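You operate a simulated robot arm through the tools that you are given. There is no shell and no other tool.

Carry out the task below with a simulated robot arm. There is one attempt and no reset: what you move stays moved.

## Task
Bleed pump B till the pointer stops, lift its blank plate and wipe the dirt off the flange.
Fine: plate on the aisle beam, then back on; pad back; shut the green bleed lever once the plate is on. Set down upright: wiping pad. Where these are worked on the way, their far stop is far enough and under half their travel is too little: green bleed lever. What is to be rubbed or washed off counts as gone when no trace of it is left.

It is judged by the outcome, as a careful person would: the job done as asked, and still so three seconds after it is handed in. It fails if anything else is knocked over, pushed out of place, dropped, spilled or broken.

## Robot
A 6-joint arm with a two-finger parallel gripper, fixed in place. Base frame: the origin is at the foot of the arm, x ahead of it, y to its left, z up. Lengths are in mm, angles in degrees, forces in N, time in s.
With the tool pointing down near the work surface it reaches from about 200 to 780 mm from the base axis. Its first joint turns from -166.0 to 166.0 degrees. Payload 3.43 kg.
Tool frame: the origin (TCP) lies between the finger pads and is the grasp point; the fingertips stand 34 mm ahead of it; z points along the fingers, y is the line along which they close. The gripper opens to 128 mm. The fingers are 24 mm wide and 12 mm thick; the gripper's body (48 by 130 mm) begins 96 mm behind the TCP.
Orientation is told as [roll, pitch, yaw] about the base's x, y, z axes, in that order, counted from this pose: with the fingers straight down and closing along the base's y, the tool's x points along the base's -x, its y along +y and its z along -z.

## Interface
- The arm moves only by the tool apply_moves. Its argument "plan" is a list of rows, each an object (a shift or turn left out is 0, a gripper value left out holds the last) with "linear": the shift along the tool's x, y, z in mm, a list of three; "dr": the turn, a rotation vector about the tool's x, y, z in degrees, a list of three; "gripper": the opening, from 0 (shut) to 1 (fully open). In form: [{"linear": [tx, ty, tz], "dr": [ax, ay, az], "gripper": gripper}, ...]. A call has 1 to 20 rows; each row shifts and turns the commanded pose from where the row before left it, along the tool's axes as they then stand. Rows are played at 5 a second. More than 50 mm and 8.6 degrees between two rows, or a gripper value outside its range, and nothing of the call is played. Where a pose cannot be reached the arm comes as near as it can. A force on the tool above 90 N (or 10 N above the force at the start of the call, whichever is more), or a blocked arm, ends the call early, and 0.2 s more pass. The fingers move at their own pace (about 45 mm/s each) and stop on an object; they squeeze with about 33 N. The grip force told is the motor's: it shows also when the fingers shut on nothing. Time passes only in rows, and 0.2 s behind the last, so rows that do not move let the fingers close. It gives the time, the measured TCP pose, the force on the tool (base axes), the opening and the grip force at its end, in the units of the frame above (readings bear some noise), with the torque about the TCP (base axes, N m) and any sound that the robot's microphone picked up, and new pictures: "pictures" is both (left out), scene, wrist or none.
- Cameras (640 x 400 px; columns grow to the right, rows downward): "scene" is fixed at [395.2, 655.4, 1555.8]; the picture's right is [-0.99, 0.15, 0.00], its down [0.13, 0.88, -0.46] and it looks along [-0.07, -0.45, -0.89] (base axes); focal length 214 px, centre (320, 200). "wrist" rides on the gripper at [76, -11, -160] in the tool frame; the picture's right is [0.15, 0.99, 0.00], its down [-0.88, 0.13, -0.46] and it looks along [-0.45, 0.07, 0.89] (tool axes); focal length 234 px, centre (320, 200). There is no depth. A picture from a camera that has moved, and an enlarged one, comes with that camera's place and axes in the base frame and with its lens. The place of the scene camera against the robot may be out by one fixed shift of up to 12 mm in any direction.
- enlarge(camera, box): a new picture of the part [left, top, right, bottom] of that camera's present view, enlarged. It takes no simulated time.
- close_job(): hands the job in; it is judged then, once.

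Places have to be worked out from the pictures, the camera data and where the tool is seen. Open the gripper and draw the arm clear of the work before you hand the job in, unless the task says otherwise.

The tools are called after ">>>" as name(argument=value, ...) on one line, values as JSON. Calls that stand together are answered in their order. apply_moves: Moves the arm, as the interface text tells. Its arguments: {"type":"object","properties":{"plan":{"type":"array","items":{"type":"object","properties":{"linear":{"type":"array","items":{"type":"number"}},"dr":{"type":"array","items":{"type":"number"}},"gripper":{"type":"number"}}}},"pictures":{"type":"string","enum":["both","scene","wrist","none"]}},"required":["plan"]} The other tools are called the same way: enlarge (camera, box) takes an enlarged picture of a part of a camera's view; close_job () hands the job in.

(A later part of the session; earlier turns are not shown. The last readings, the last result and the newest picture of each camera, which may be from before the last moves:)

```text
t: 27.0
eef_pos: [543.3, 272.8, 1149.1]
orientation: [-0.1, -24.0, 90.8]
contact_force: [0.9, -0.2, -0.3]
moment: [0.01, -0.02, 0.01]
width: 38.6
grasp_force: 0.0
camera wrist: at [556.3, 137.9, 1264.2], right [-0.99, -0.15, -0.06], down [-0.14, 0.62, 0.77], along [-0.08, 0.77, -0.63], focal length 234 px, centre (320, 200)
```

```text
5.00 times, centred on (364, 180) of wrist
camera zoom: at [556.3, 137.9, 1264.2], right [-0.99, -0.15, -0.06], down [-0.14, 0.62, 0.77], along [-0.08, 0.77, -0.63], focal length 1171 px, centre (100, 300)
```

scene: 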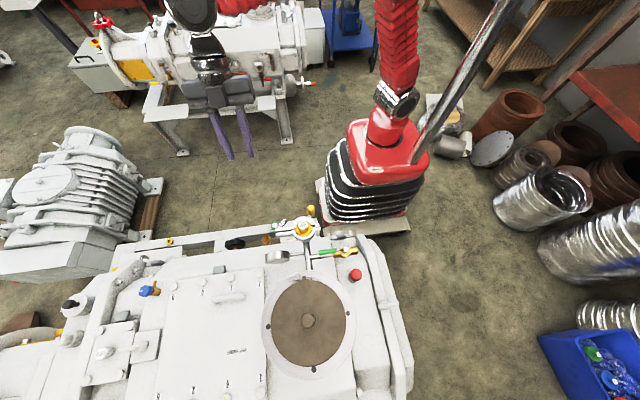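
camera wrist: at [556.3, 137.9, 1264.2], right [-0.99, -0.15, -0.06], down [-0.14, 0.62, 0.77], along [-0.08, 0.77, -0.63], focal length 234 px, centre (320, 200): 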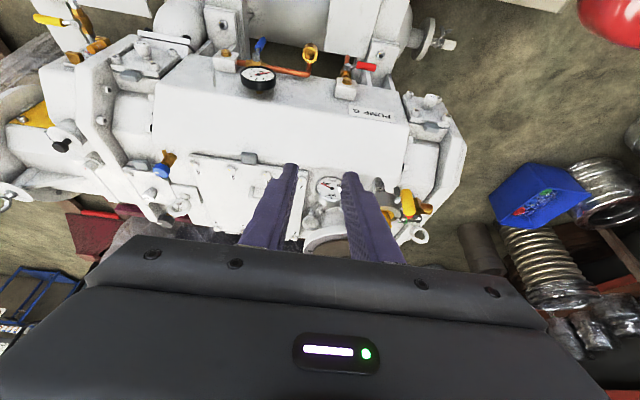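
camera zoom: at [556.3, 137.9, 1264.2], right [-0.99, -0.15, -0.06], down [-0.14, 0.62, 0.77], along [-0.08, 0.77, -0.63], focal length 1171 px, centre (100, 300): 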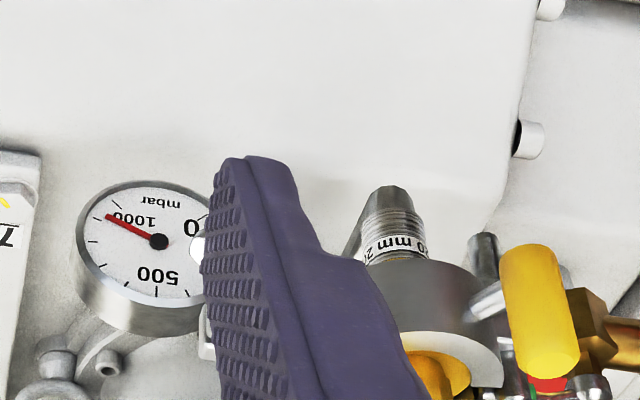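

The pointer has swung to about 1000 mbar. I'll wait a few seconds and check that it has stopped.

>>> enlarge(camera="wrist", box=[310, 170, 350, 195])

>>> apply_moves(plan=[{}, {}, {}, {}, {}, {}, {}, {}, {}, {}, {}, {}, {}, {}, {}], pictures="none")

>>> enlarge(camera="wrist", box=[310, 170, 350, 195])

```text
16.00 times, centred on (330, 182) of wrist
camera zoom: at [556.3, 137.9, 1264.2], right [-0.99, -0.15, -0.06], down [-0.14, 0.62, 0.77], along [-0.08, 0.77, -0.63], focal length 3747 px, centre (160, 480)
```

zoom: 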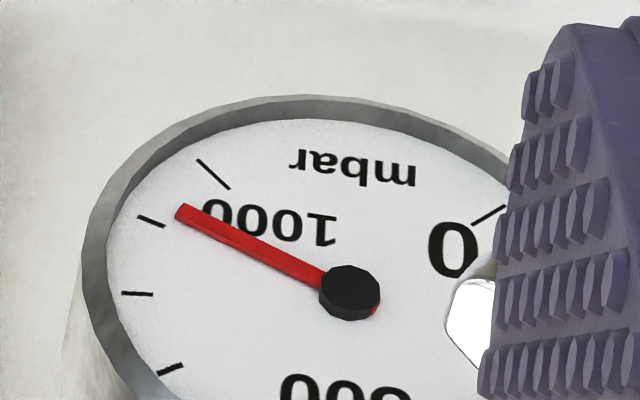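

```text
t: 30.2
eef_pos: [544.6, 271.1, 1147.3]
orientation: [-0.1, -24.0, 90.8]
contact_force: [-0.4, 0.8, 0.4]
moment: [0.03, 0.0, 0.03]
width: 38.4
grasp_force: 0.0
```

```text
16.00 times, centred on (330, 182) of wrist
camera zoom: at [556.2, 138.1, 1264.3], right [-0.99, -0.15, -0.06], down [-0.14, 0.62, 0.77], along [-0.08, 0.77, -0.63], focal length 3747 px, centre (160, 480)
```

zoom: 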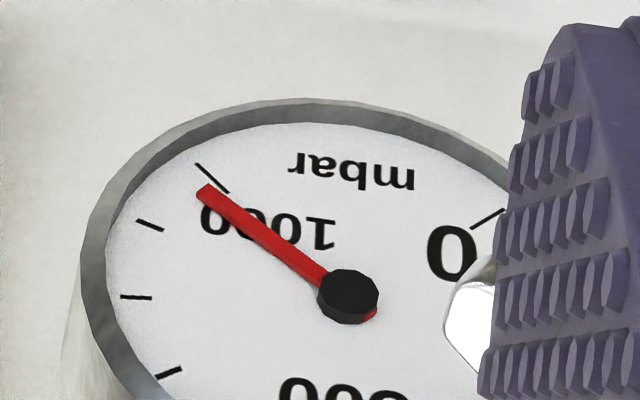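

It was still climbing and is now very near the 1000 mark. I'll level the tool while waiting more, then check again.

>>> apply_moves(plan=[{}, {}, {}, {}, {}, {}, {}, {}, {}, {}, {}, {}, {}, {}, {}, {}, {}, {}, {}, {}], pictures="none")

>>> enlarge(camera="wrist", box=[310, 170, 350, 195])

>>> apply_moves(plan=[{}, {}, {}, {}, {}, {}, {}, {}, {}, {}], pictures="none")

>>> enlarge(camera="wrist", box=[310, 170, 350, 195])

```text
t: 34.4
eef_pos: [543.6, 272.9, 1148.9]
orientation: [-0.1, -23.9, 90.9]
contact_force: [-1.6, 0.3, -0.1]
moment: [-0.01, 0.04, -0.01]
width: 38.3
grasp_force: 0.1
```

```text
16.00 times, centred on (330, 182) of wrist
camera zoom: at [556.2, 138.1, 1264.3], right [-0.99, -0.15, -0.06], down [-0.14, 0.62, 0.77], along [-0.08, 0.77, -0.63], focal length 3747 px, centre (160, 480)
```

zoom: 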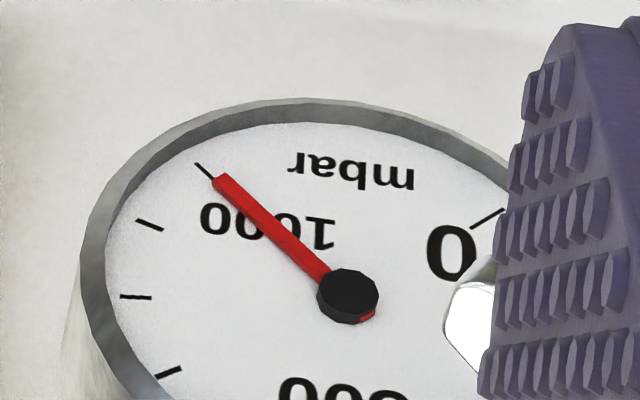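

```text
t: 36.6
eef_pos: [544.0, 273.2, 1149.7]
orientation: [0.0, -23.9, 90.7]
contact_force: [0.5, 0.1, -0.2]
moment: [-0.03, -0.01, -0.01]
width: 38.3
grasp_force: 0.1
```

```text
16.00 times, centred on (330, 182) of wrist
camera zoom: at [556.2, 138.1, 1264.3], right [-0.99, -0.15, -0.06], down [-0.14, 0.62, 0.77], along [-0.08, 0.77, -0.63], focal length 3747 px, centre (160, 480)
```

zoom: 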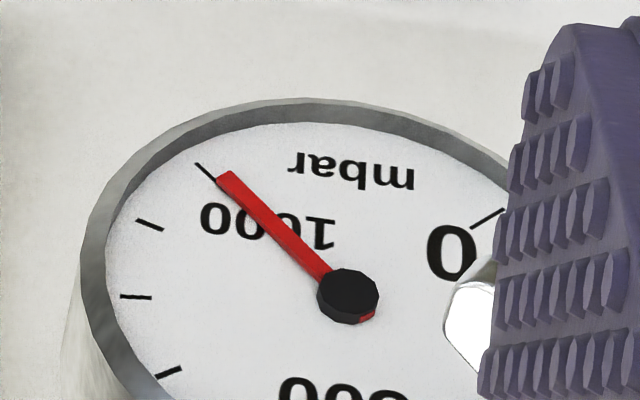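

The pointer has effectively settled on 1000. Now I level the tool and move over the flange to inspect the plate and its boss.

>>> apply_moves(plan=[{"dr": [0, 8, 0], "gripper": 0.6}, {"dr": [0, 8, 0]}, {"dr": [0, 8, 0]}, {"linear": [-40.9, 14.9, 0], "dr": [0, 0, 0.8]}, {"linear": [-40.9, 14.9, 0]}, {"linear": [-40.9, 14.9, 0]}, {"linear": [-40.9, 14.9, 0]}, {"linear": [-40.9, 14.9, 0]}, {"linear": [-40.9, 14.9, 0]}, {"linear": [-40.9, 14.9, 0]}, {"linear": [-40.9, 14.9, 0]}])

>>> enlarge(camera="wrist", box=[180, 90, 436, 250])

```text
t: 39.0
eef_pos: [415.7, 590.4, 1139.9]
orientation: [0.0, 0.1, 90.0]
contact_force: [0.5, 0.6, -0.6]
moment: [0.07, 0.05, 0.01]
width: 76.8
grasp_force: 0.0
out of reach, approached as far as the arm can: row 11
camera wrist: at [427.0, 515.2, 1300.5], right [-0.99, -0.15, 0.0], down [-0.13, 0.88, 0.45], along [-0.07, 0.45, -0.89], focal length 234 px, centre (320, 200)
```

scene: 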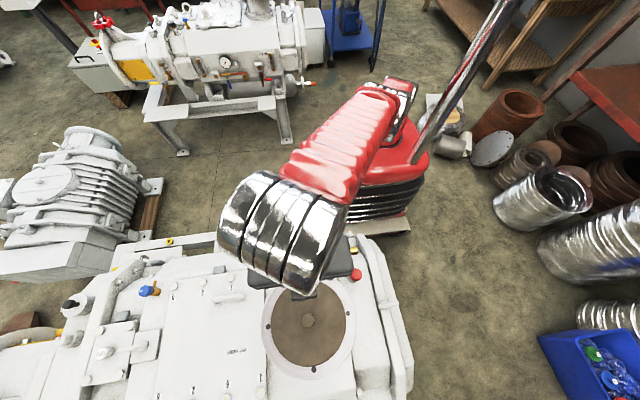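
wrist: 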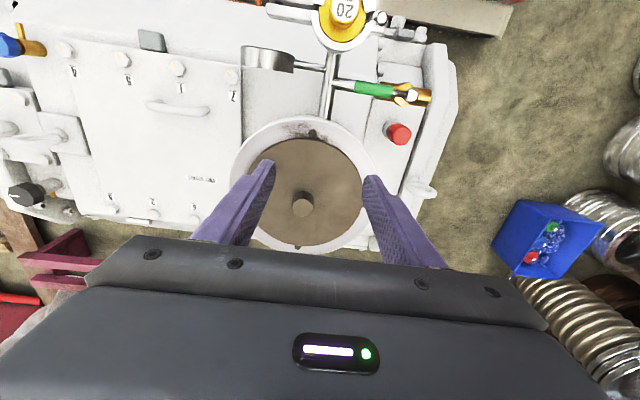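

```text
2.50 times, centred on (308, 170) of wrist
camera zoom: at [427.0, 515.2, 1300.5], right [-0.99, -0.15, 0.0], down [-0.13, 0.88, 0.45], along [-0.07, 0.45, -0.89], focal length 585 px, centre (350, 275)
```

zoom: 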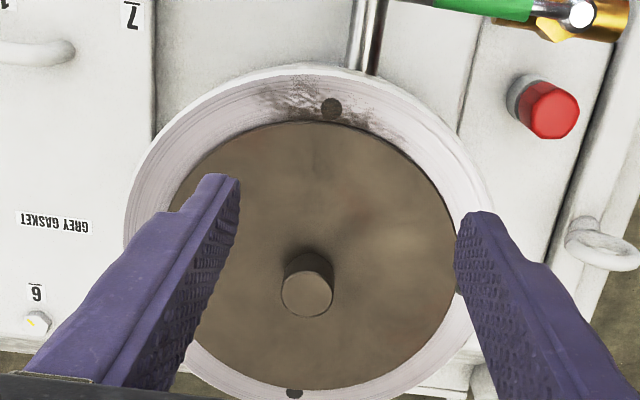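

The boss top is at about (427, 670, 1021), radius ~794. That is beyond straight-down reach here, so I'll face the tool radially (yaw ≈57.5°) and tilt it outward about 22° so the fingers can still close on the sides of the boss.

>>> apply_moves(plan=[{"linear": [40, 0, 0]}, {"dr": [0, 0, 8.1]}, {"dr": [0, 0, 8.1]}, {"dr": [0, 0, 8.1]}, {"dr": [0, 0, 8.1]}, {"dr": [0, -7.5, 0]}, {"dr": [0, -7.5, 0]}, {"dr": [0, -7.5, 0]}])

>>> enlarge(camera="wrist", box=[180, 90, 436, 250])

```text
t: 40.8
eef_pos: [416.9, 549.2, 1142.1]
orientation: [-0.1, -22.7, 57.6]
contact_force: [-0.1, 0.2, 0.4]
moment: [0.01, -0.02, 0.0]
width: 76.8
grasp_force: 0.1
camera wrist: at [355.7, 432.4, 1260.7], right [-0.91, 0.42, -0.06], down [0.23, 0.61, 0.76], along [0.35, 0.67, -0.65], focal length 234 px, centre (320, 200)
```

scene: 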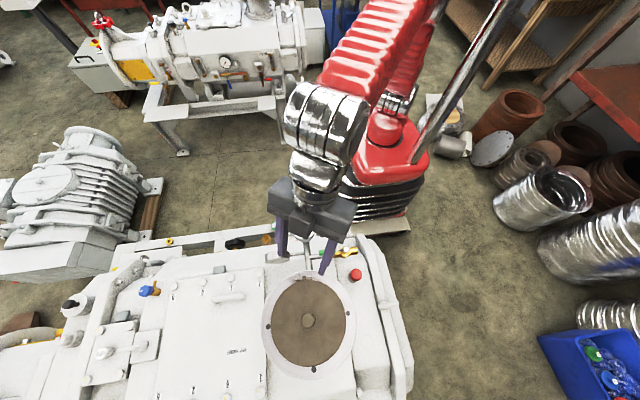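
wrist: 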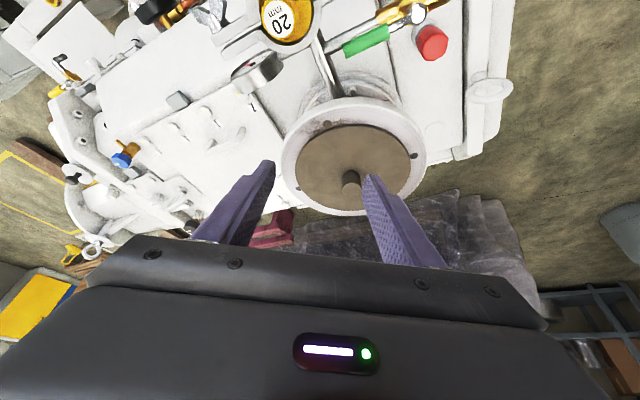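

```text
2.50 times, centred on (308, 170) of wrist
camera zoom: at [355.7, 432.4, 1260.7], right [-0.91, 0.42, -0.06], down [0.23, 0.61, 0.76], along [0.35, 0.67, -0.65], focal length 585 px, centre (350, 275)
```

zoom: 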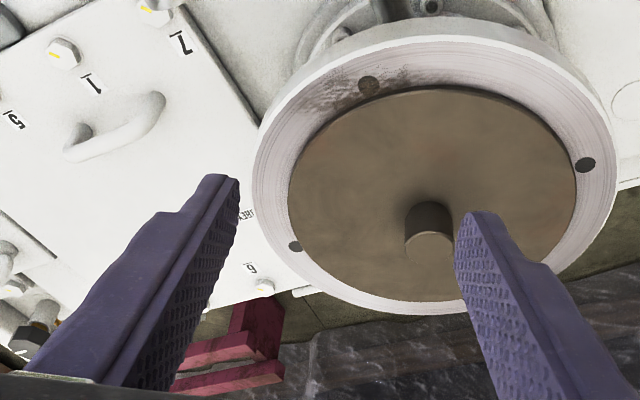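

Plate top is about z=994 and the boss 27 mm tall, Ø ~28. I'll move to about 60 mm above the grasp pose and verify reach and alignment.

>>> apply_moves(plan=[{"linear": [-25.4, 18.6, 32.9]}, {"linear": [-25.4, 18.6, 32.9]}, {"linear": [-25.4, 18.6, 32.9]}, {}])

>>> enlarge(camera="wrist", box=[180, 90, 436, 250])

>>> enlarge(camera="scene", box=[228, 220, 388, 320])

```text
t: 41.8
eef_pos: [428.8, 670.8, 1079.8]
orientation: [-0.1, -22.4, 57.5]
contact_force: [0.1, 0.0, -0.6]
moment: [0.0, -0.03, 0.01]
width: 77.0
grasp_force: 0.1
camera wrist: at [367.3, 554.6, 1198.0], right [-0.91, 0.42, -0.06], down [0.23, 0.61, 0.76], along [0.35, 0.67, -0.65], focal length 234 px, centre (320, 200)
```

scene: 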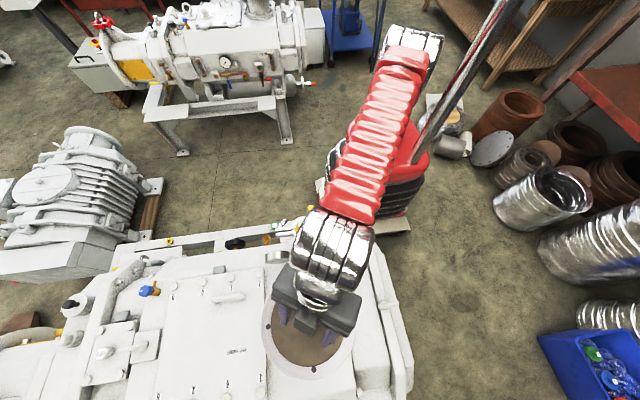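
wrist: 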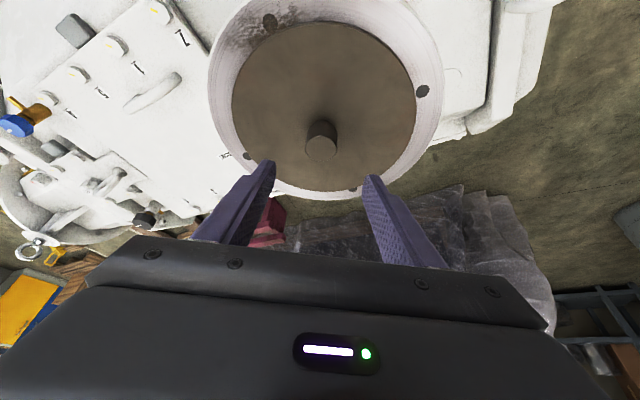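

```text
2.50 times, centred on (308, 170) of wrist
camera zoom: at [367.3, 554.6, 1198.0], right [-0.91, 0.42, -0.06], down [0.23, 0.61, 0.76], along [0.35, 0.67, -0.65], focal length 585 px, centre (350, 275)
```

zoom: 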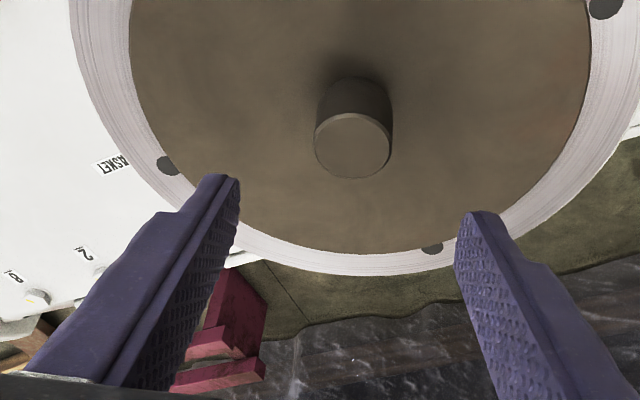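

```text
4.00 times, centred on (308, 270) of scene
camera zoom: at [395.2, 655.4, 1555.8], right [-0.99, 0.15, 0.0], down [0.13, 0.88, -0.46], along [-0.07, -0.45, -0.89], focal length 858 px, centre (368, -80)
```

zoom: 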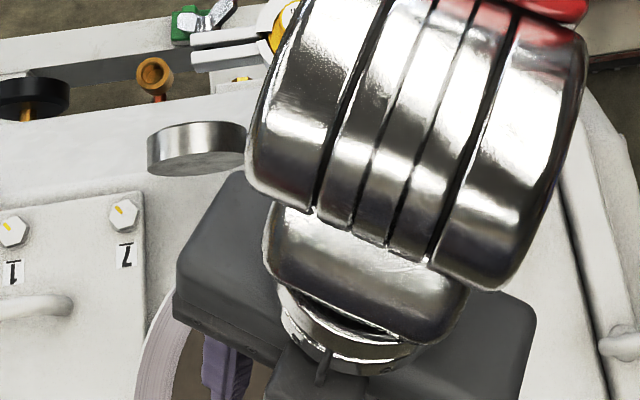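

Alignment is good: boss at (429.5, 669, top 1023). I'll descend straight down to z≈1037 with the fingers around the boss, then close.

>>> apply_moves(plan=[{"linear": [5.8, -0.5, 13.1]}, {"linear": [5.8, -0.5, 13.1]}, {"linear": [5.8, -0.5, 13.1]}, {}], pictures="wrist")

>>> enlarge(camera="wrist", box=[180, 90, 436, 250])

```text
t: 42.8
eef_pos: [428.2, 669.0, 1042.1]
orientation: [-0.1, -22.9, 57.6]
contact_force: [-4.3, -7.8, 31.0]
moment: [0.07, 0.57, 0.09]
width: 76.6
grasp_force: 0.0
camera wrist: at [366.6, 551.5, 1159.4], right [-0.91, 0.42, -0.06], down [0.23, 0.61, 0.76], along [0.35, 0.68, -0.64], focal length 234 px, centre (320, 200)
```

wrist: 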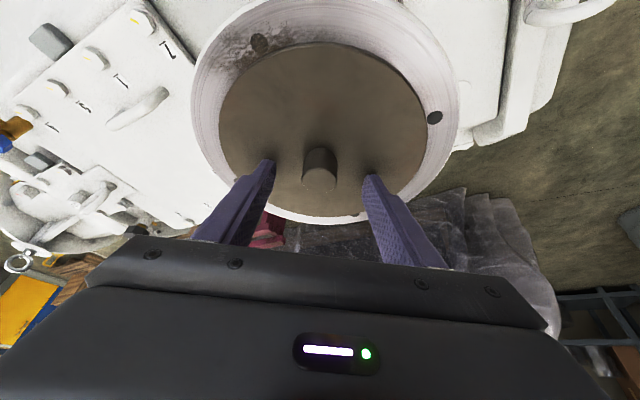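

```text
2.50 times, centred on (308, 170) of wrist
camera zoom: at [366.6, 551.5, 1159.4], right [-0.91, 0.42, -0.06], down [0.23, 0.61, 0.76], along [0.35, 0.68, -0.64], focal length 585 px, centre (350, 275)
```

zoom: 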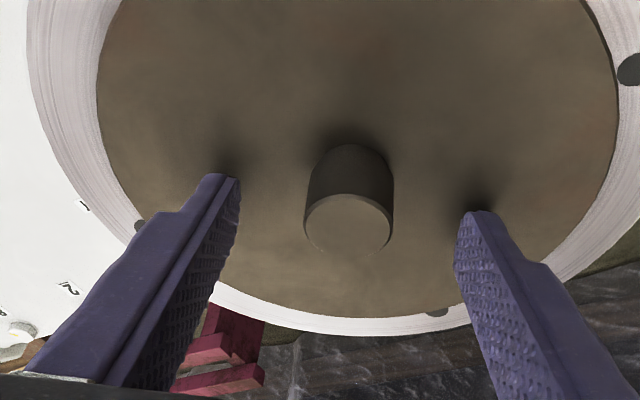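

The fingertips touched the plate (31 N up), so the plate top is about z=1005. I'll lift 7 mm, shift 3 mm outward to centre on the boss, and close.

>>> apply_moves(plan=[{"linear": [-5.5, 0, -5.4]}, {}, {"gripper": 0.0}, {}, {}, {}, {}], pictures="wrist")

>>> enlarge(camera="wrist", box=[180, 90, 436, 250])

```text
t: 44.4
eef_pos: [429.5, 670.1, 1042.5]
orientation: [0.0, -22.4, 57.6]
contact_force: [-0.2, -1.6, -1.1]
moment: [-0.03, 0.03, -0.03]
width: 27.2
grasp_force: 33.2
camera wrist: at [369.1, 554.5, 1162.4], right [-0.91, 0.42, -0.06], down [0.23, 0.61, 0.76], along [0.35, 0.67, -0.65], focal length 234 px, centre (320, 200)
```

wrist: 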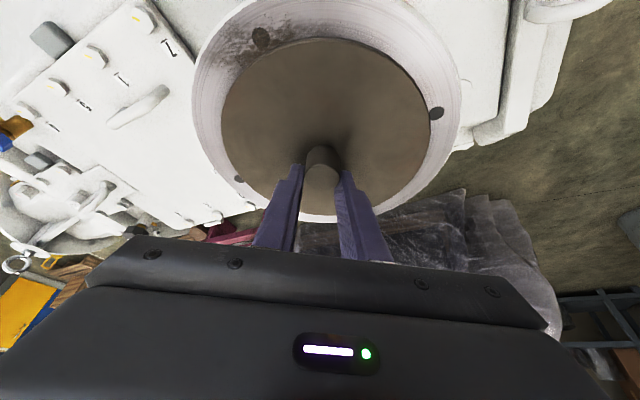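

```text
2.50 times, centred on (308, 170) of wrist
camera zoom: at [369.1, 554.5, 1162.4], right [-0.91, 0.42, -0.06], down [0.23, 0.61, 0.76], along [0.35, 0.67, -0.65], focal length 585 px, centre (350, 275)
```

zoom: 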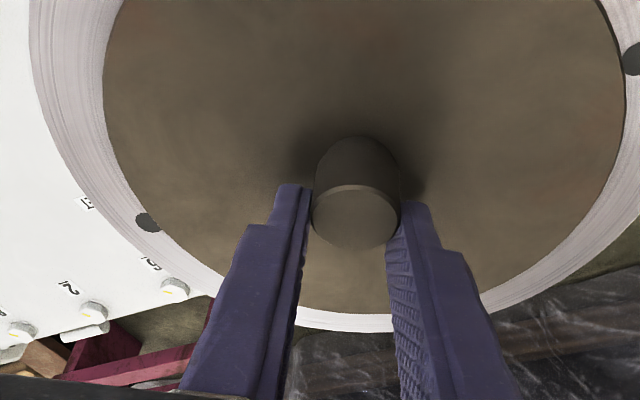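

Gripped at 27 mm, force balanced. I'll lift 12 mm and check the load.

>>> apply_moves(plan=[{"linear": [-1.9, 0, -4.6]}, {"linear": [-2.7, 0, -6.5]}, {}])

>>> enlarge(camera="wrist", box=[180, 0, 436, 160])

```text
t: 45.2
eef_pos: [429.9, 671.3, 1056.7]
orientation: [-0.1, -22.4, 57.6]
contact_force: [0.8, 0.1, -4.7]
moment: [-0.01, -0.01, 0.01]
width: 27.1
grasp_force: 32.6
camera wrist: at [368.9, 554.6, 1174.9], right [-0.91, 0.42, -0.06], down [0.23, 0.61, 0.76], along [0.35, 0.67, -0.65], focal length 234 px, centre (320, 200)
```

scene: 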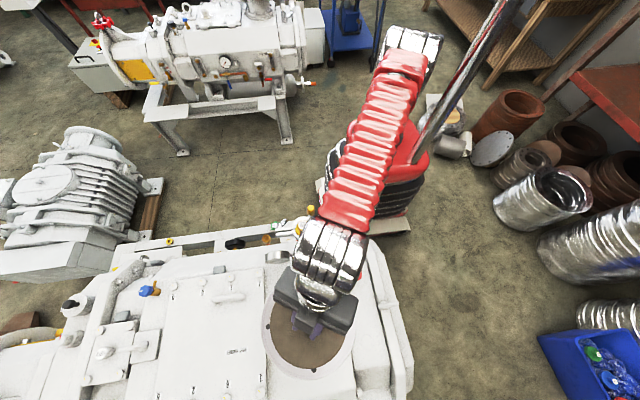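
wrist: 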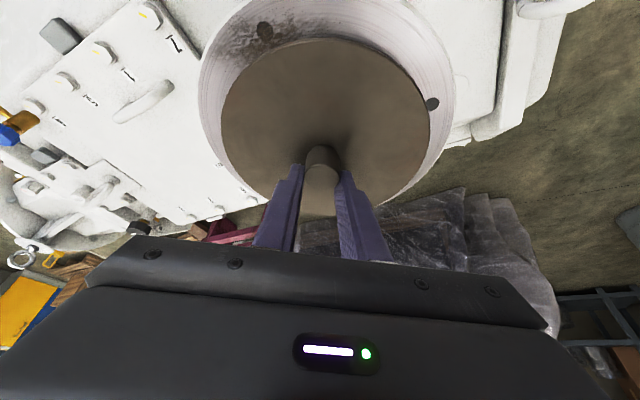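

```text
2.50 times, centred on (308, 80) of wrist
camera zoom: at [368.9, 554.6, 1174.9], right [-0.91, 0.42, -0.06], down [0.23, 0.61, 0.76], along [0.35, 0.67, -0.65], focal length 585 px, centre (350, 500)
```

zoom: 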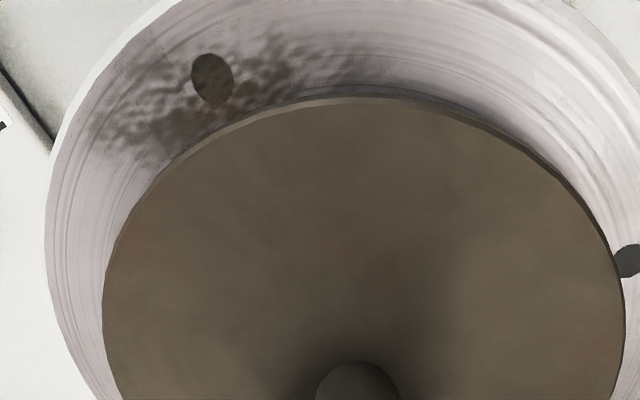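

The plate lifts free (≈5 N) and stays level. I'll raise it clear, draw it inward above clamp height, and turn the tool heading toward the beam.

>>> apply_moves(plan=[{"linear": [-7.6, 0, -18.5]}, {"linear": [17.6, 0, -30.7]}, {"linear": [17.6, 0, -30.7]}, {"linear": [17.6, 0, -30.7]}, {"dr": [2.51, 0, 6.1]}, {"dr": [2.51, 0, 6.1]}, {"dr": [2.51, 0, 6.1]}, {"dr": [2.51, 0, 6.1]}, {"dr": [2.51, 0, 6.1]}, {"dr": [2.51, 0, 6.1]}])

>>> enlarge(camera="scene", box=[240, 230, 400, 380])

```text
t: 47.4
eef_pos: [384.3, 599.7, 1140.9]
orientation: [0.1, -22.4, 17.9]
contact_force: [-0.1, -0.6, -4.0]
moment: [0.0, -0.01, -0.01]
width: 27.2
grasp_force: 32.3
camera wrist: at [263.3, 549.1, 1259.4], right [-0.43, 0.9, -0.06], down [0.57, 0.32, 0.76], along [0.7, 0.3, -0.65], focal length 234 px, centre (320, 200)
```

scene: 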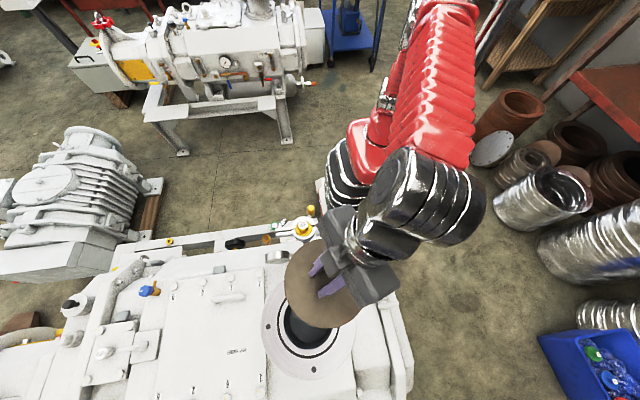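
wrist: 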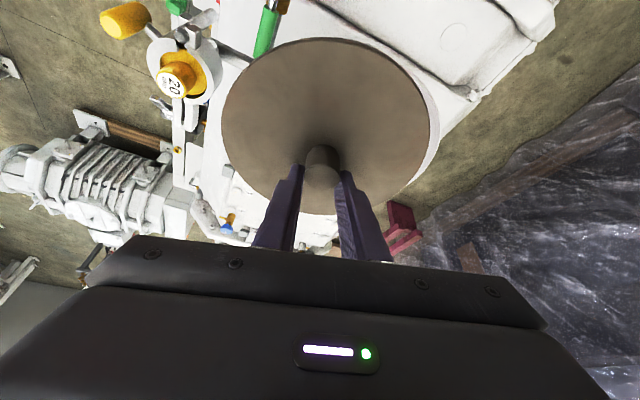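

```text
2.67 times, centred on (320, 305) of scene
camera zoom: at [395.2, 655.4, 1555.8], right [-0.99, 0.15, 0.0], down [0.13, 0.88, -0.46], along [-0.07, -0.45, -0.89], focal length 572 px, centre (320, -80)
```

zoom: 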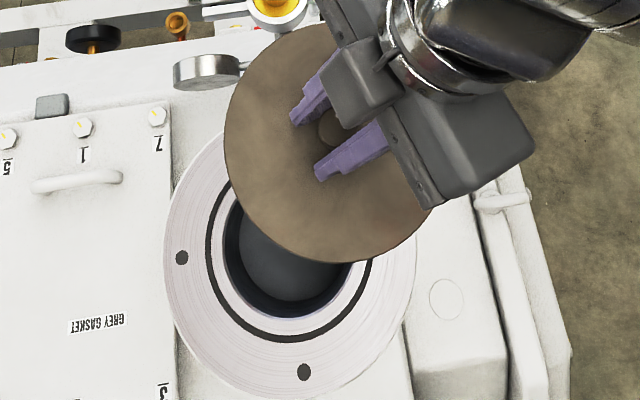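

The flange is open: bore, black O-ring and face are visible. I carry the plate level across to above the beam on the aisle side.

>>> apply_moves(plan=[{"linear": [-9.05, -42.6, 5.7]}, {"linear": [-9.05, -42.6, 5.7]}, {"linear": [-9.05, -42.6, 5.7]}, {"linear": [-9.05, -42.6, 5.7]}, {"linear": [-9.05, -42.6, 5.7]}, {"linear": [-9.05, -42.6, 5.7]}, {"linear": [-9.05, -42.6, 5.7]}, {"linear": [-9.05, -42.6, 5.7]}, {"linear": [-9.05, -42.6, 5.7]}, {"linear": [-9.05, -42.6, 5.7]}, {"linear": [-9.05, -42.6, 5.7]}])

```text
t: 49.8
eef_pos: [640.8, 190.3, 1120.2]
orientation: [0.0, -22.5, 18.0]
contact_force: [-0.1, -0.5, -3.9]
moment: [0.02, -0.01, -0.01]
width: 27.3
grasp_force: 32.7
camera wrist: at [519.6, 138.3, 1239.9], right [-0.44, 0.9, -0.06], down [0.57, 0.32, 0.76], along [0.7, 0.3, -0.65], focal length 234 px, centre (320, 200)
```

scene: 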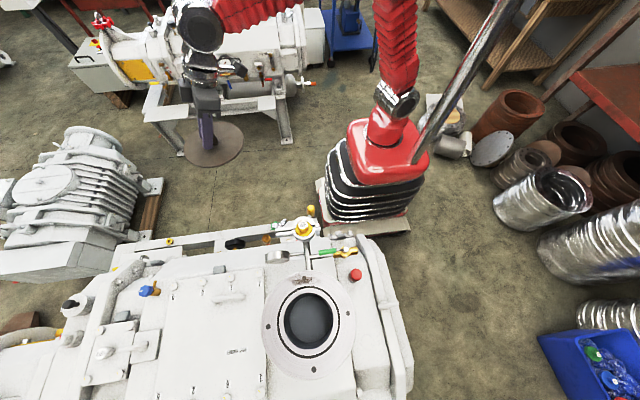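
wrist: 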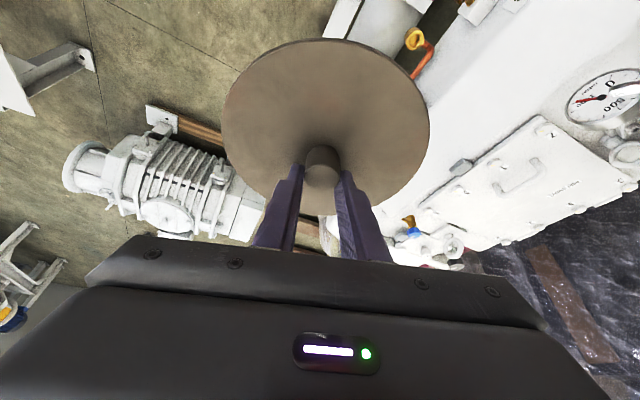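

I'll look at the open flange in the scene view before descending.

>>> enlarge(camera="scene", box=[252, 265, 364, 385])

>>> enlarge(camera="scene", box=[130, 200, 290, 300])

```text
3.33 times, centred on (308, 325) of scene
camera zoom: at [395.2, 655.4, 1555.8], right [-0.99, 0.15, 0.0], down [0.13, 0.88, -0.46], along [-0.07, -0.45, -0.89], focal length 715 px, centre (360, -217)
```

zoom: 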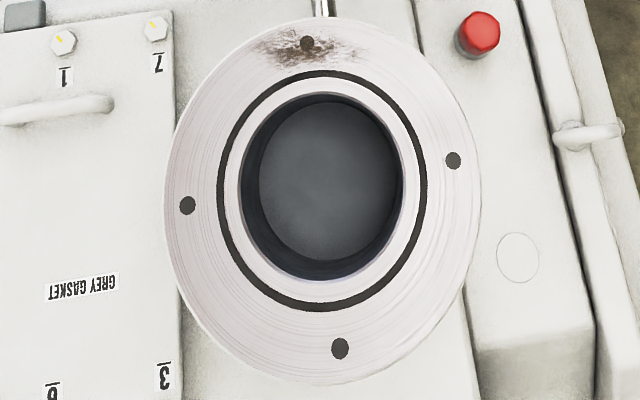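

```text
4.00 times, centred on (210, 250) of scene
camera zoom: at [395.2, 655.4, 1555.8], right [-0.99, 0.15, 0.0], down [0.13, 0.88, -0.46], along [-0.07, -0.45, -0.89], focal length 858 px, centre (760, 0)
```

zoom: 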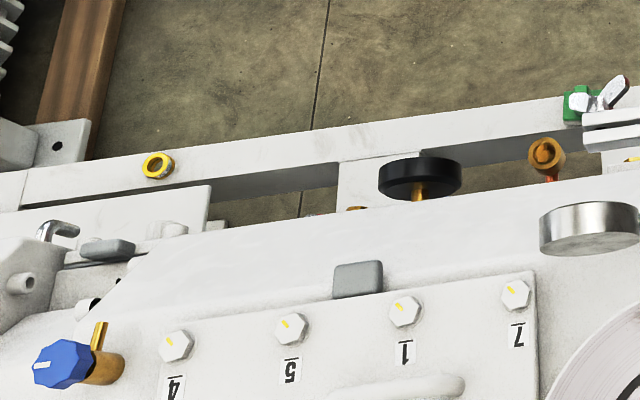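

The dirt sits on the flange's aisle-side edge around the bolt hole, roughly 80 × 30 mm. Now I descend with the plate, keeping it on the aisle side of the blue handle, toward the beam spot near (703, 224).

>>> apply_moves(plan=[{"linear": [15.9, -1.2, 44.3]}, {"linear": [15.9, -1.2, 44.3]}, {"linear": [15.9, -1.2, 44.3]}, {"linear": [15.9, -1.2, 44.3]}, {"linear": [15.9, -1.2, 44.3]}, {"linear": [15.9, -1.2, 44.3]}, {"linear": [15.9, -1.2, 44.3]}, {"linear": [15.9, -1.2, 44.3]}, {"linear": [15.9, -1.2, 44.3]}, {"linear": [15.9, -1.2, 44.3]}, {"linear": [-0.2, -2.3, 32.5]}, {"linear": [-0.2, -2.3, 32.5]}, {}])

>>> enlarge(camera="scene", box=[170, 160, 330, 260])

```text
t: 52.6
eef_pos: [693.3, 190.1, 591.7]
orientation: [0.0, -22.4, 18.0]
contact_force: [0.0, 0.0, -3.6]
moment: [0.02, -0.01, -0.01]
width: 27.2
grasp_force: 33.4
camera wrist: at [571.2, 138.3, 709.6], right [-0.43, 0.9, -0.06], down [0.57, 0.32, 0.76], along [0.7, 0.3, -0.65], focal length 234 px, centre (320, 200)
```

scene: 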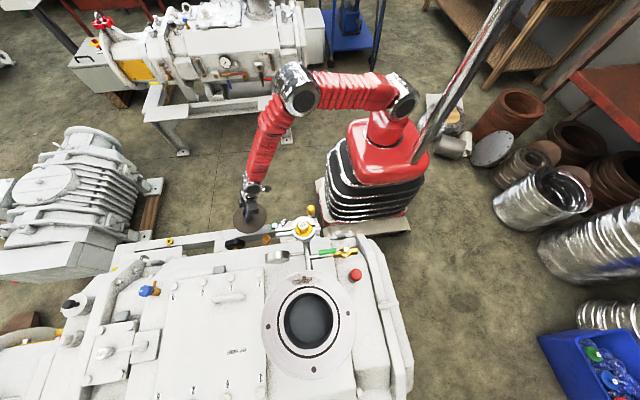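
wrist: 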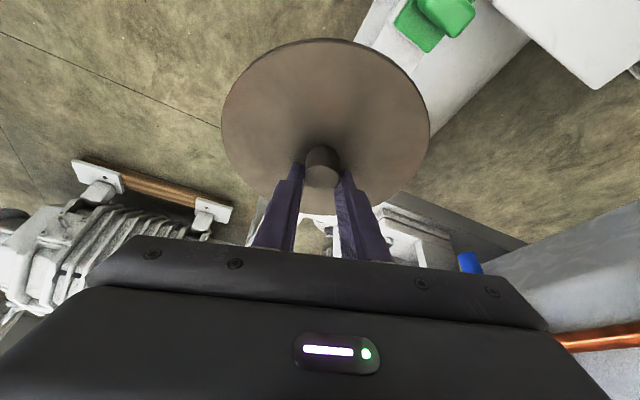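

```text
4.00 times, centred on (250, 210) of scene
camera zoom: at [395.2, 655.4, 1555.8], right [-0.99, 0.15, 0.0], down [0.13, 0.88, -0.46], along [-0.07, -0.45, -0.89], focal length 858 px, centre (600, 160)
```

zoom: 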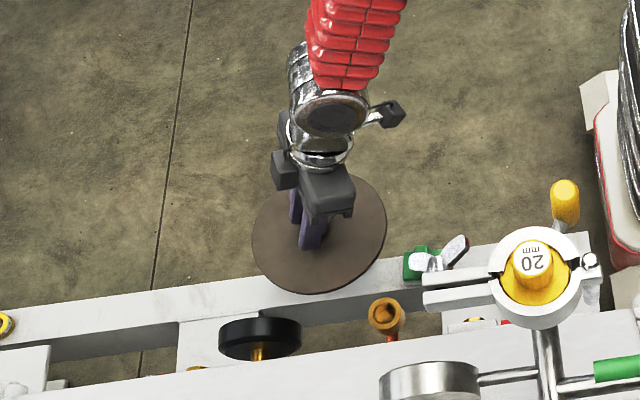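

Clear of the blue handle (its tip is near (683, 324, 616)). I'll shift over the beam centreline and lower to just above it.

>>> apply_moves(plan=[{"linear": [-0.2, 14.6, 25.3]}, {"linear": [-0.2, 14.6, 25.3]}, {"linear": [3.8, 0, 9.2]}, {"linear": [3.8, 0, 9.2]}, {}])

>>> enlarge(camera="scene", box=[190, 190, 318, 270])

>>> enlarge(camera="wrist", box=[200, 0, 520, 200])

```text
t: 53.8
eef_pos: [701.6, 223.7, 524.1]
orientation: [0.0, -22.5, 18.0]
contact_force: [0.7, 0.0, -4.6]
moment: [-0.01, -0.01, 0.0]
width: 27.5
grasp_force: 33.0
camera wrist: at [579.7, 172.1, 642.8], right [-0.43, 0.9, -0.06], down [0.57, 0.32, 0.76], along [0.7, 0.3, -0.65], focal length 234 px, centre (320, 200)
```

scene: 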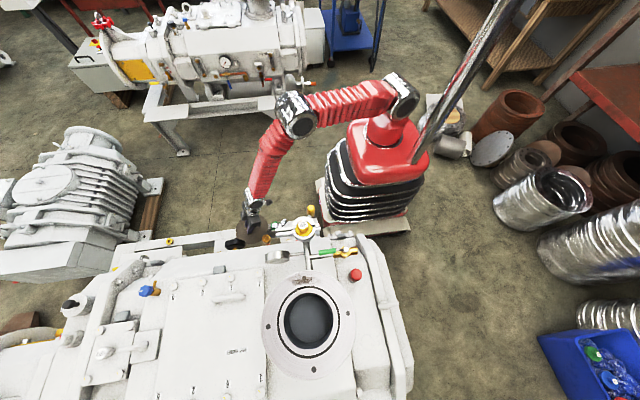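
wrist: 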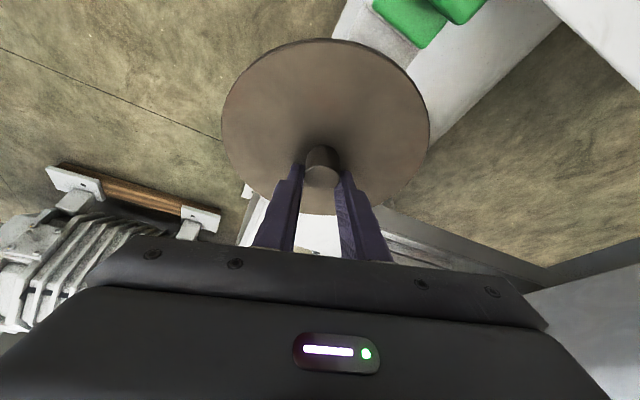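

```text
5.00 times, centred on (254, 230) of scene
camera zoom: at [395.2, 655.4, 1555.8], right [-0.99, 0.15, 0.0], down [0.13, 0.88, -0.46], along [-0.07, -0.45, -0.89], focal length 1072 px, centre (650, 50)
```

zoom: 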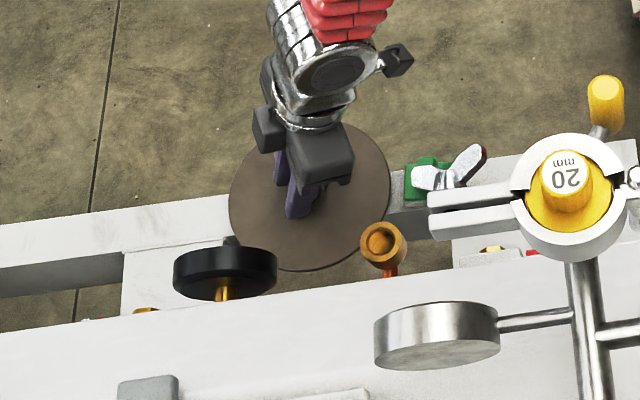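

```text
2.00 times, centred on (360, 100) of wrist
camera zoom: at [579.7, 172.1, 642.8], right [-0.43, 0.9, -0.06], down [0.57, 0.32, 0.76], along [0.7, 0.3, -0.65], focal length 468 px, centre (240, 400)
```

zoom: 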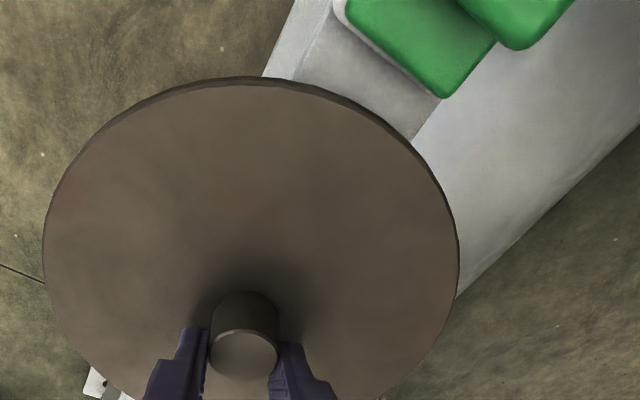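

Beam top spans y≈200–244, with the plate centre at 223 and a clear gap to the pad. I lower in small steps watching the force.

>>> apply_moves(plan=[{"linear": [1.5, 0, 3.7]}, {"linear": [1.5, 0, 3.7]}, {}], pictures="none")

>>> apply_moves(plan=[{"linear": [0.8, 0, 1.9]}, {"linear": [0.8, 0, 1.9]}, {}], pictures="none")

```text
t: 54.6
eef_pos: [702.0, 223.1, 517.0]
orientation: [0.0, -22.5, 18.0]
contact_force: [0.2, -0.5, -3.9]
moment: [0.01, -0.03, 0.02]
width: 27.4
grasp_force: 33.2
```

```text
t: 55.4
eef_pos: [701.9, 223.0, 512.8]
orientation: [0.0, -22.5, 18.1]
contact_force: [0.5, 0.3, -4.4]
moment: [-0.01, -0.01, -0.01]
width: 27.4
grasp_force: 33.4
```

>>> apply_moves(plan=[{"linear": [0.8, 0, 1.9]}, {"linear": [0.8, 0, 1.9]}, {}], pictures="none")

>>> enlarge(camera="wrist", box=[200, 0, 520, 200])

```text
t: 56.2
eef_pos: [702.3, 223.3, 508.5]
orientation: [0.0, -22.5, 17.9]
contact_force: [-0.6, -0.3, -4.5]
moment: [0.01, -0.05, 0.03]
width: 27.3
grasp_force: 33.1
```

```text
2.00 times, centred on (360, 100) of wrist
camera zoom: at [580.1, 172.0, 627.0], right [-0.43, 0.9, -0.06], down [0.57, 0.32, 0.76], along [0.7, 0.3, -0.65], focal length 468 px, centre (240, 400)
```

zoom: 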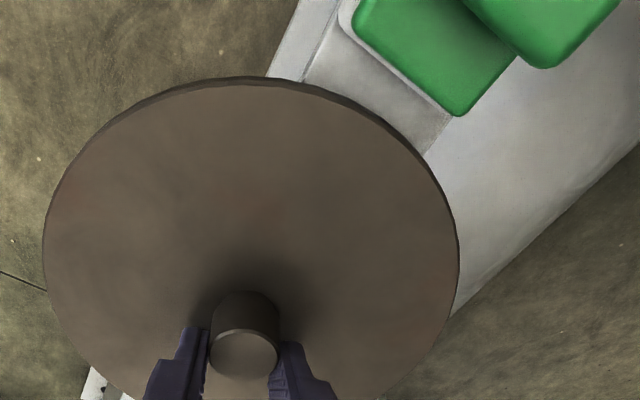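

Not in contact yet; I keep lowering in small steps.

>>> apply_moves(plan=[{"linear": [0.8, 0, 1.9]}, {"linear": [0.8, 0, 1.9]}, {}], pictures="none")

>>> apply_moves(plan=[{"linear": [0.8, 0, 1.9]}, {"linear": [0.8, 0, 1.9]}, {}], pictures="none")

>>> apply_moves(plan=[{"linear": [0.8, 0, 1.9]}, {}], pictures="none")

>>> apply_moves(plan=[{"linear": [0.8, 0, 1.9]}, {}], pictures="none")

>>> enlarge(camera="wrist", box=[200, 0, 520, 200])

```text
t: 57.0
eef_pos: [703.1, 222.9, 506.9]
orientation: [0.0, -22.9, 18.0]
contact_force: [-5.4, -4.3, 28.5]
moment: [0.03, 0.37, 0.09]
width: 27.0
grasp_force: 33.0
```

```text
t: 57.8
eef_pos: [702.9, 223.6, 506.5]
orientation: [0.0, -23.0, 18.0]
contact_force: [-20.7, -12.9, 71.7]
moment: [-0.21, 0.93, 0.08]
width: 27.3
grasp_force: 33.1
```

```text
t: 58.2
eef_pos: [705.7, 224.8, 507.0]
orientation: [0.2, -23.2, 18.0]
contact_force: [-1.2, 1.3, 10.4]
moment: [-0.01, 0.24, -0.04]
width: 27.3
grasp_force: 33.6
stopped in row 1: the force on the tool passed its limit at 95 N (the readings are from after the stop); the commanded pose is now the measured one
```

```text
t: 58.8
eef_pos: [705.9, 223.7, 505.5]
orientation: [0.0, -23.3, 18.1]
contact_force: [-18.1, -7.2, 55.8]
moment: [-0.17, 1.38, 0.11]
width: 26.9
grasp_force: 32.9
```

```text
2.00 times, centred on (360, 100) of wrist
camera zoom: at [583.0, 173.2, 622.8], right [-0.43, 0.9, -0.06], down [0.56, 0.32, 0.77], along [0.71, 0.3, -0.64], focal length 468 px, centre (240, 400)
```

zoom: 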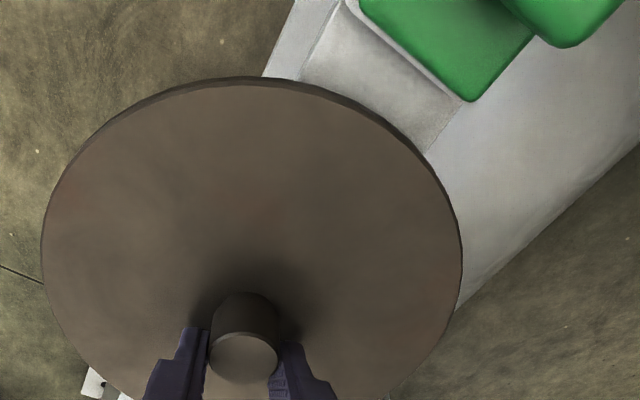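

Plate is seated on the beam (contact at z≈507); I pressed harder than intended. I'll relieve the pressure slightly before opening.

>>> apply_moves(plan=[{"linear": [-0.7, 0, -1.7]}, {}], pictures="none")

```text
t: 59.4
eef_pos: [705.8, 224.2, 504.8]
orientation: [0.0, -23.0, 18.0]
contact_force: [4.0, -3.0, 29.6]
moment: [0.24, -0.86, 0.0]
width: 27.3
grasp_force: 33.0
```

>>> apply_moves(plan=[{"linear": [-0.4, 0, -0.9]}, {}], pictures="none")

```text
t: 60.0
eef_pos: [705.1, 226.1, 507.1]
orientation: [0.0, -22.9, 18.1]
contact_force: [9.7, 2.7, 21.3]
moment: [0.39, -0.77, -0.02]
width: 27.0
grasp_force: 32.4
```

>>> apply_moves(plan=[{"linear": [-0.4, 0, -0.9]}, {}])

>>> enlarge(camera="wrist", box=[200, 0, 520, 200])

>>> enlarge(camera="scene", box=[190, 190, 318, 270])

```text
t: 60.6
eef_pos: [704.2, 224.7, 505.5]
orientation: [0.0, -22.8, 18.0]
contact_force: [6.4, 2.5, 17.1]
moment: [0.43, -0.4, 0.1]
width: 27.2
grasp_force: 33.0
camera wrist: at [581.8, 173.0, 623.8], right [-0.43, 0.9, -0.06], down [0.56, 0.32, 0.76], along [0.7, 0.3, -0.65], focal length 234 px, centre (320, 200)
```

scene: 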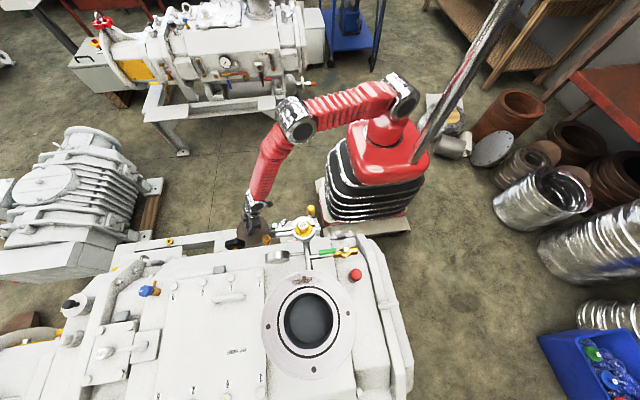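
wrist: 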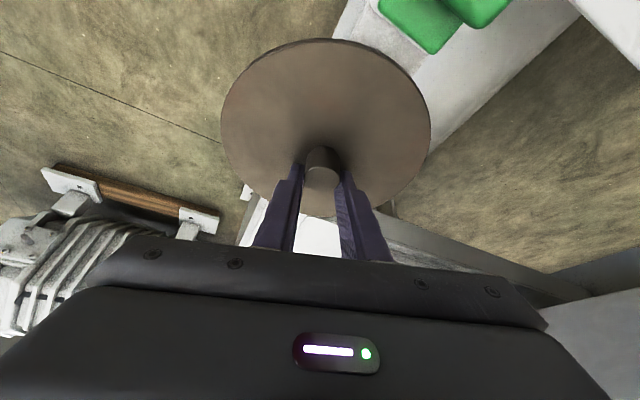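

```text
2.00 times, centred on (360, 100) of wrist
camera zoom: at [581.8, 173.0, 623.8], right [-0.43, 0.9, -0.06], down [0.56, 0.32, 0.76], along [0.7, 0.3, -0.65], focal length 468 px, centre (240, 400)
```

zoom: 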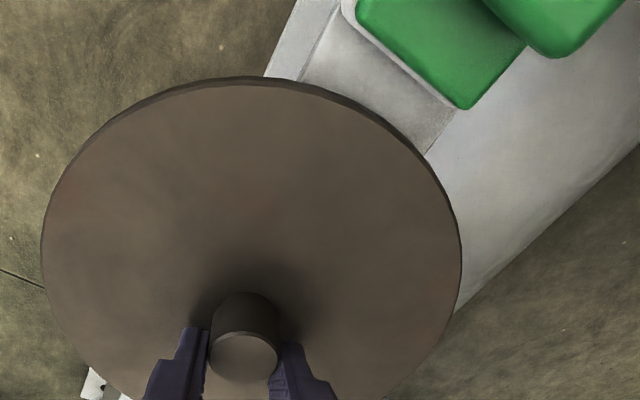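

```text
5.00 times, centred on (254, 230) of scene
camera zoom: at [395.2, 655.4, 1555.8], right [-0.99, 0.15, 0.0], down [0.13, 0.88, -0.46], along [-0.07, -0.45, -0.89], focal length 1072 px, centre (650, 50)
```

zoom: 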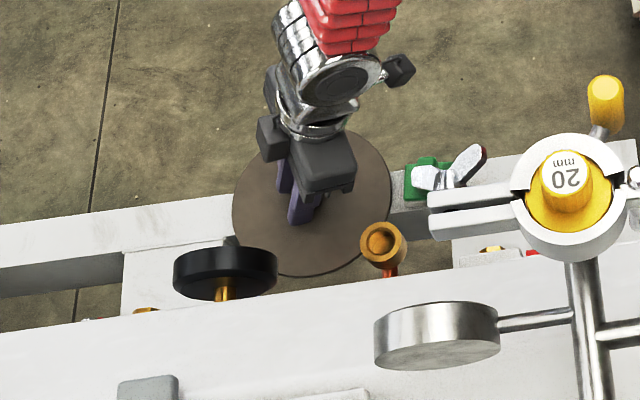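

Plate is centred on the beam. I ease off another millimetre, open, and retract upward.

>>> apply_moves(plan=[{"linear": [-0.4, 0, -0.9]}, {"gripper": 0.4}, {}, {}, {"linear": [-7.6, 0, -18.5]}, {"linear": [-11.4, 0, -27.7]}, {"linear": [-11.4, 0, -27.7]}])

>>> enlarge(camera="scene", box=[190, 190, 318, 270])

```text
t: 62.2
eef_pos: [703.8, 223.4, 585.8]
orientation: [0.0, -22.7, 18.0]
contact_force: [-0.6, -1.2, -1.1]
moment: [-0.01, 0.04, -0.01]
width: 51.5
grasp_force: 0.0
camera wrist: at [582.0, 172.0, 704.0], right [-0.43, 0.9, -0.06], down [0.56, 0.32, 0.76], along [0.7, 0.3, -0.65], focal length 234 px, centre (320, 200)
```

scene: 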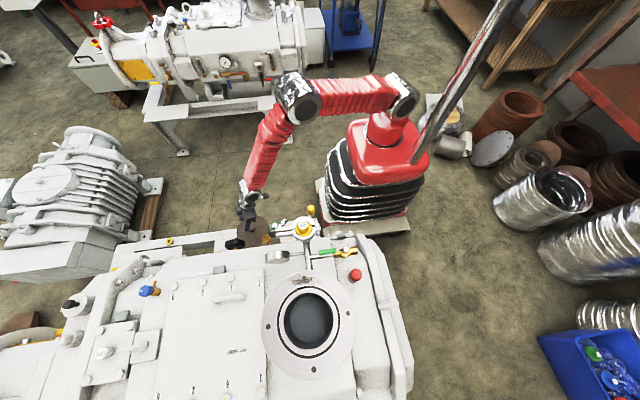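
wrist: 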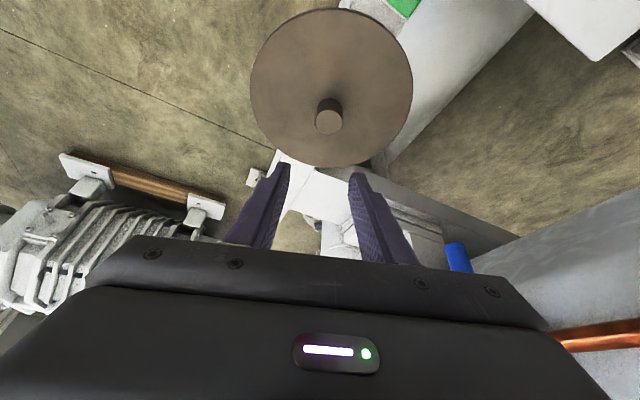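

```text
5.00 times, centred on (254, 230) of scene
camera zoom: at [395.2, 655.4, 1555.8], right [-0.99, 0.15, 0.0], down [0.13, 0.88, -0.46], along [-0.07, -0.45, -0.89], focal length 1072 px, centre (650, 50)
```

zoom: 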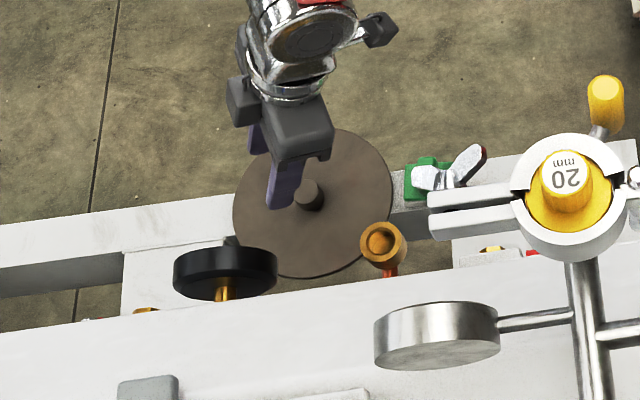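

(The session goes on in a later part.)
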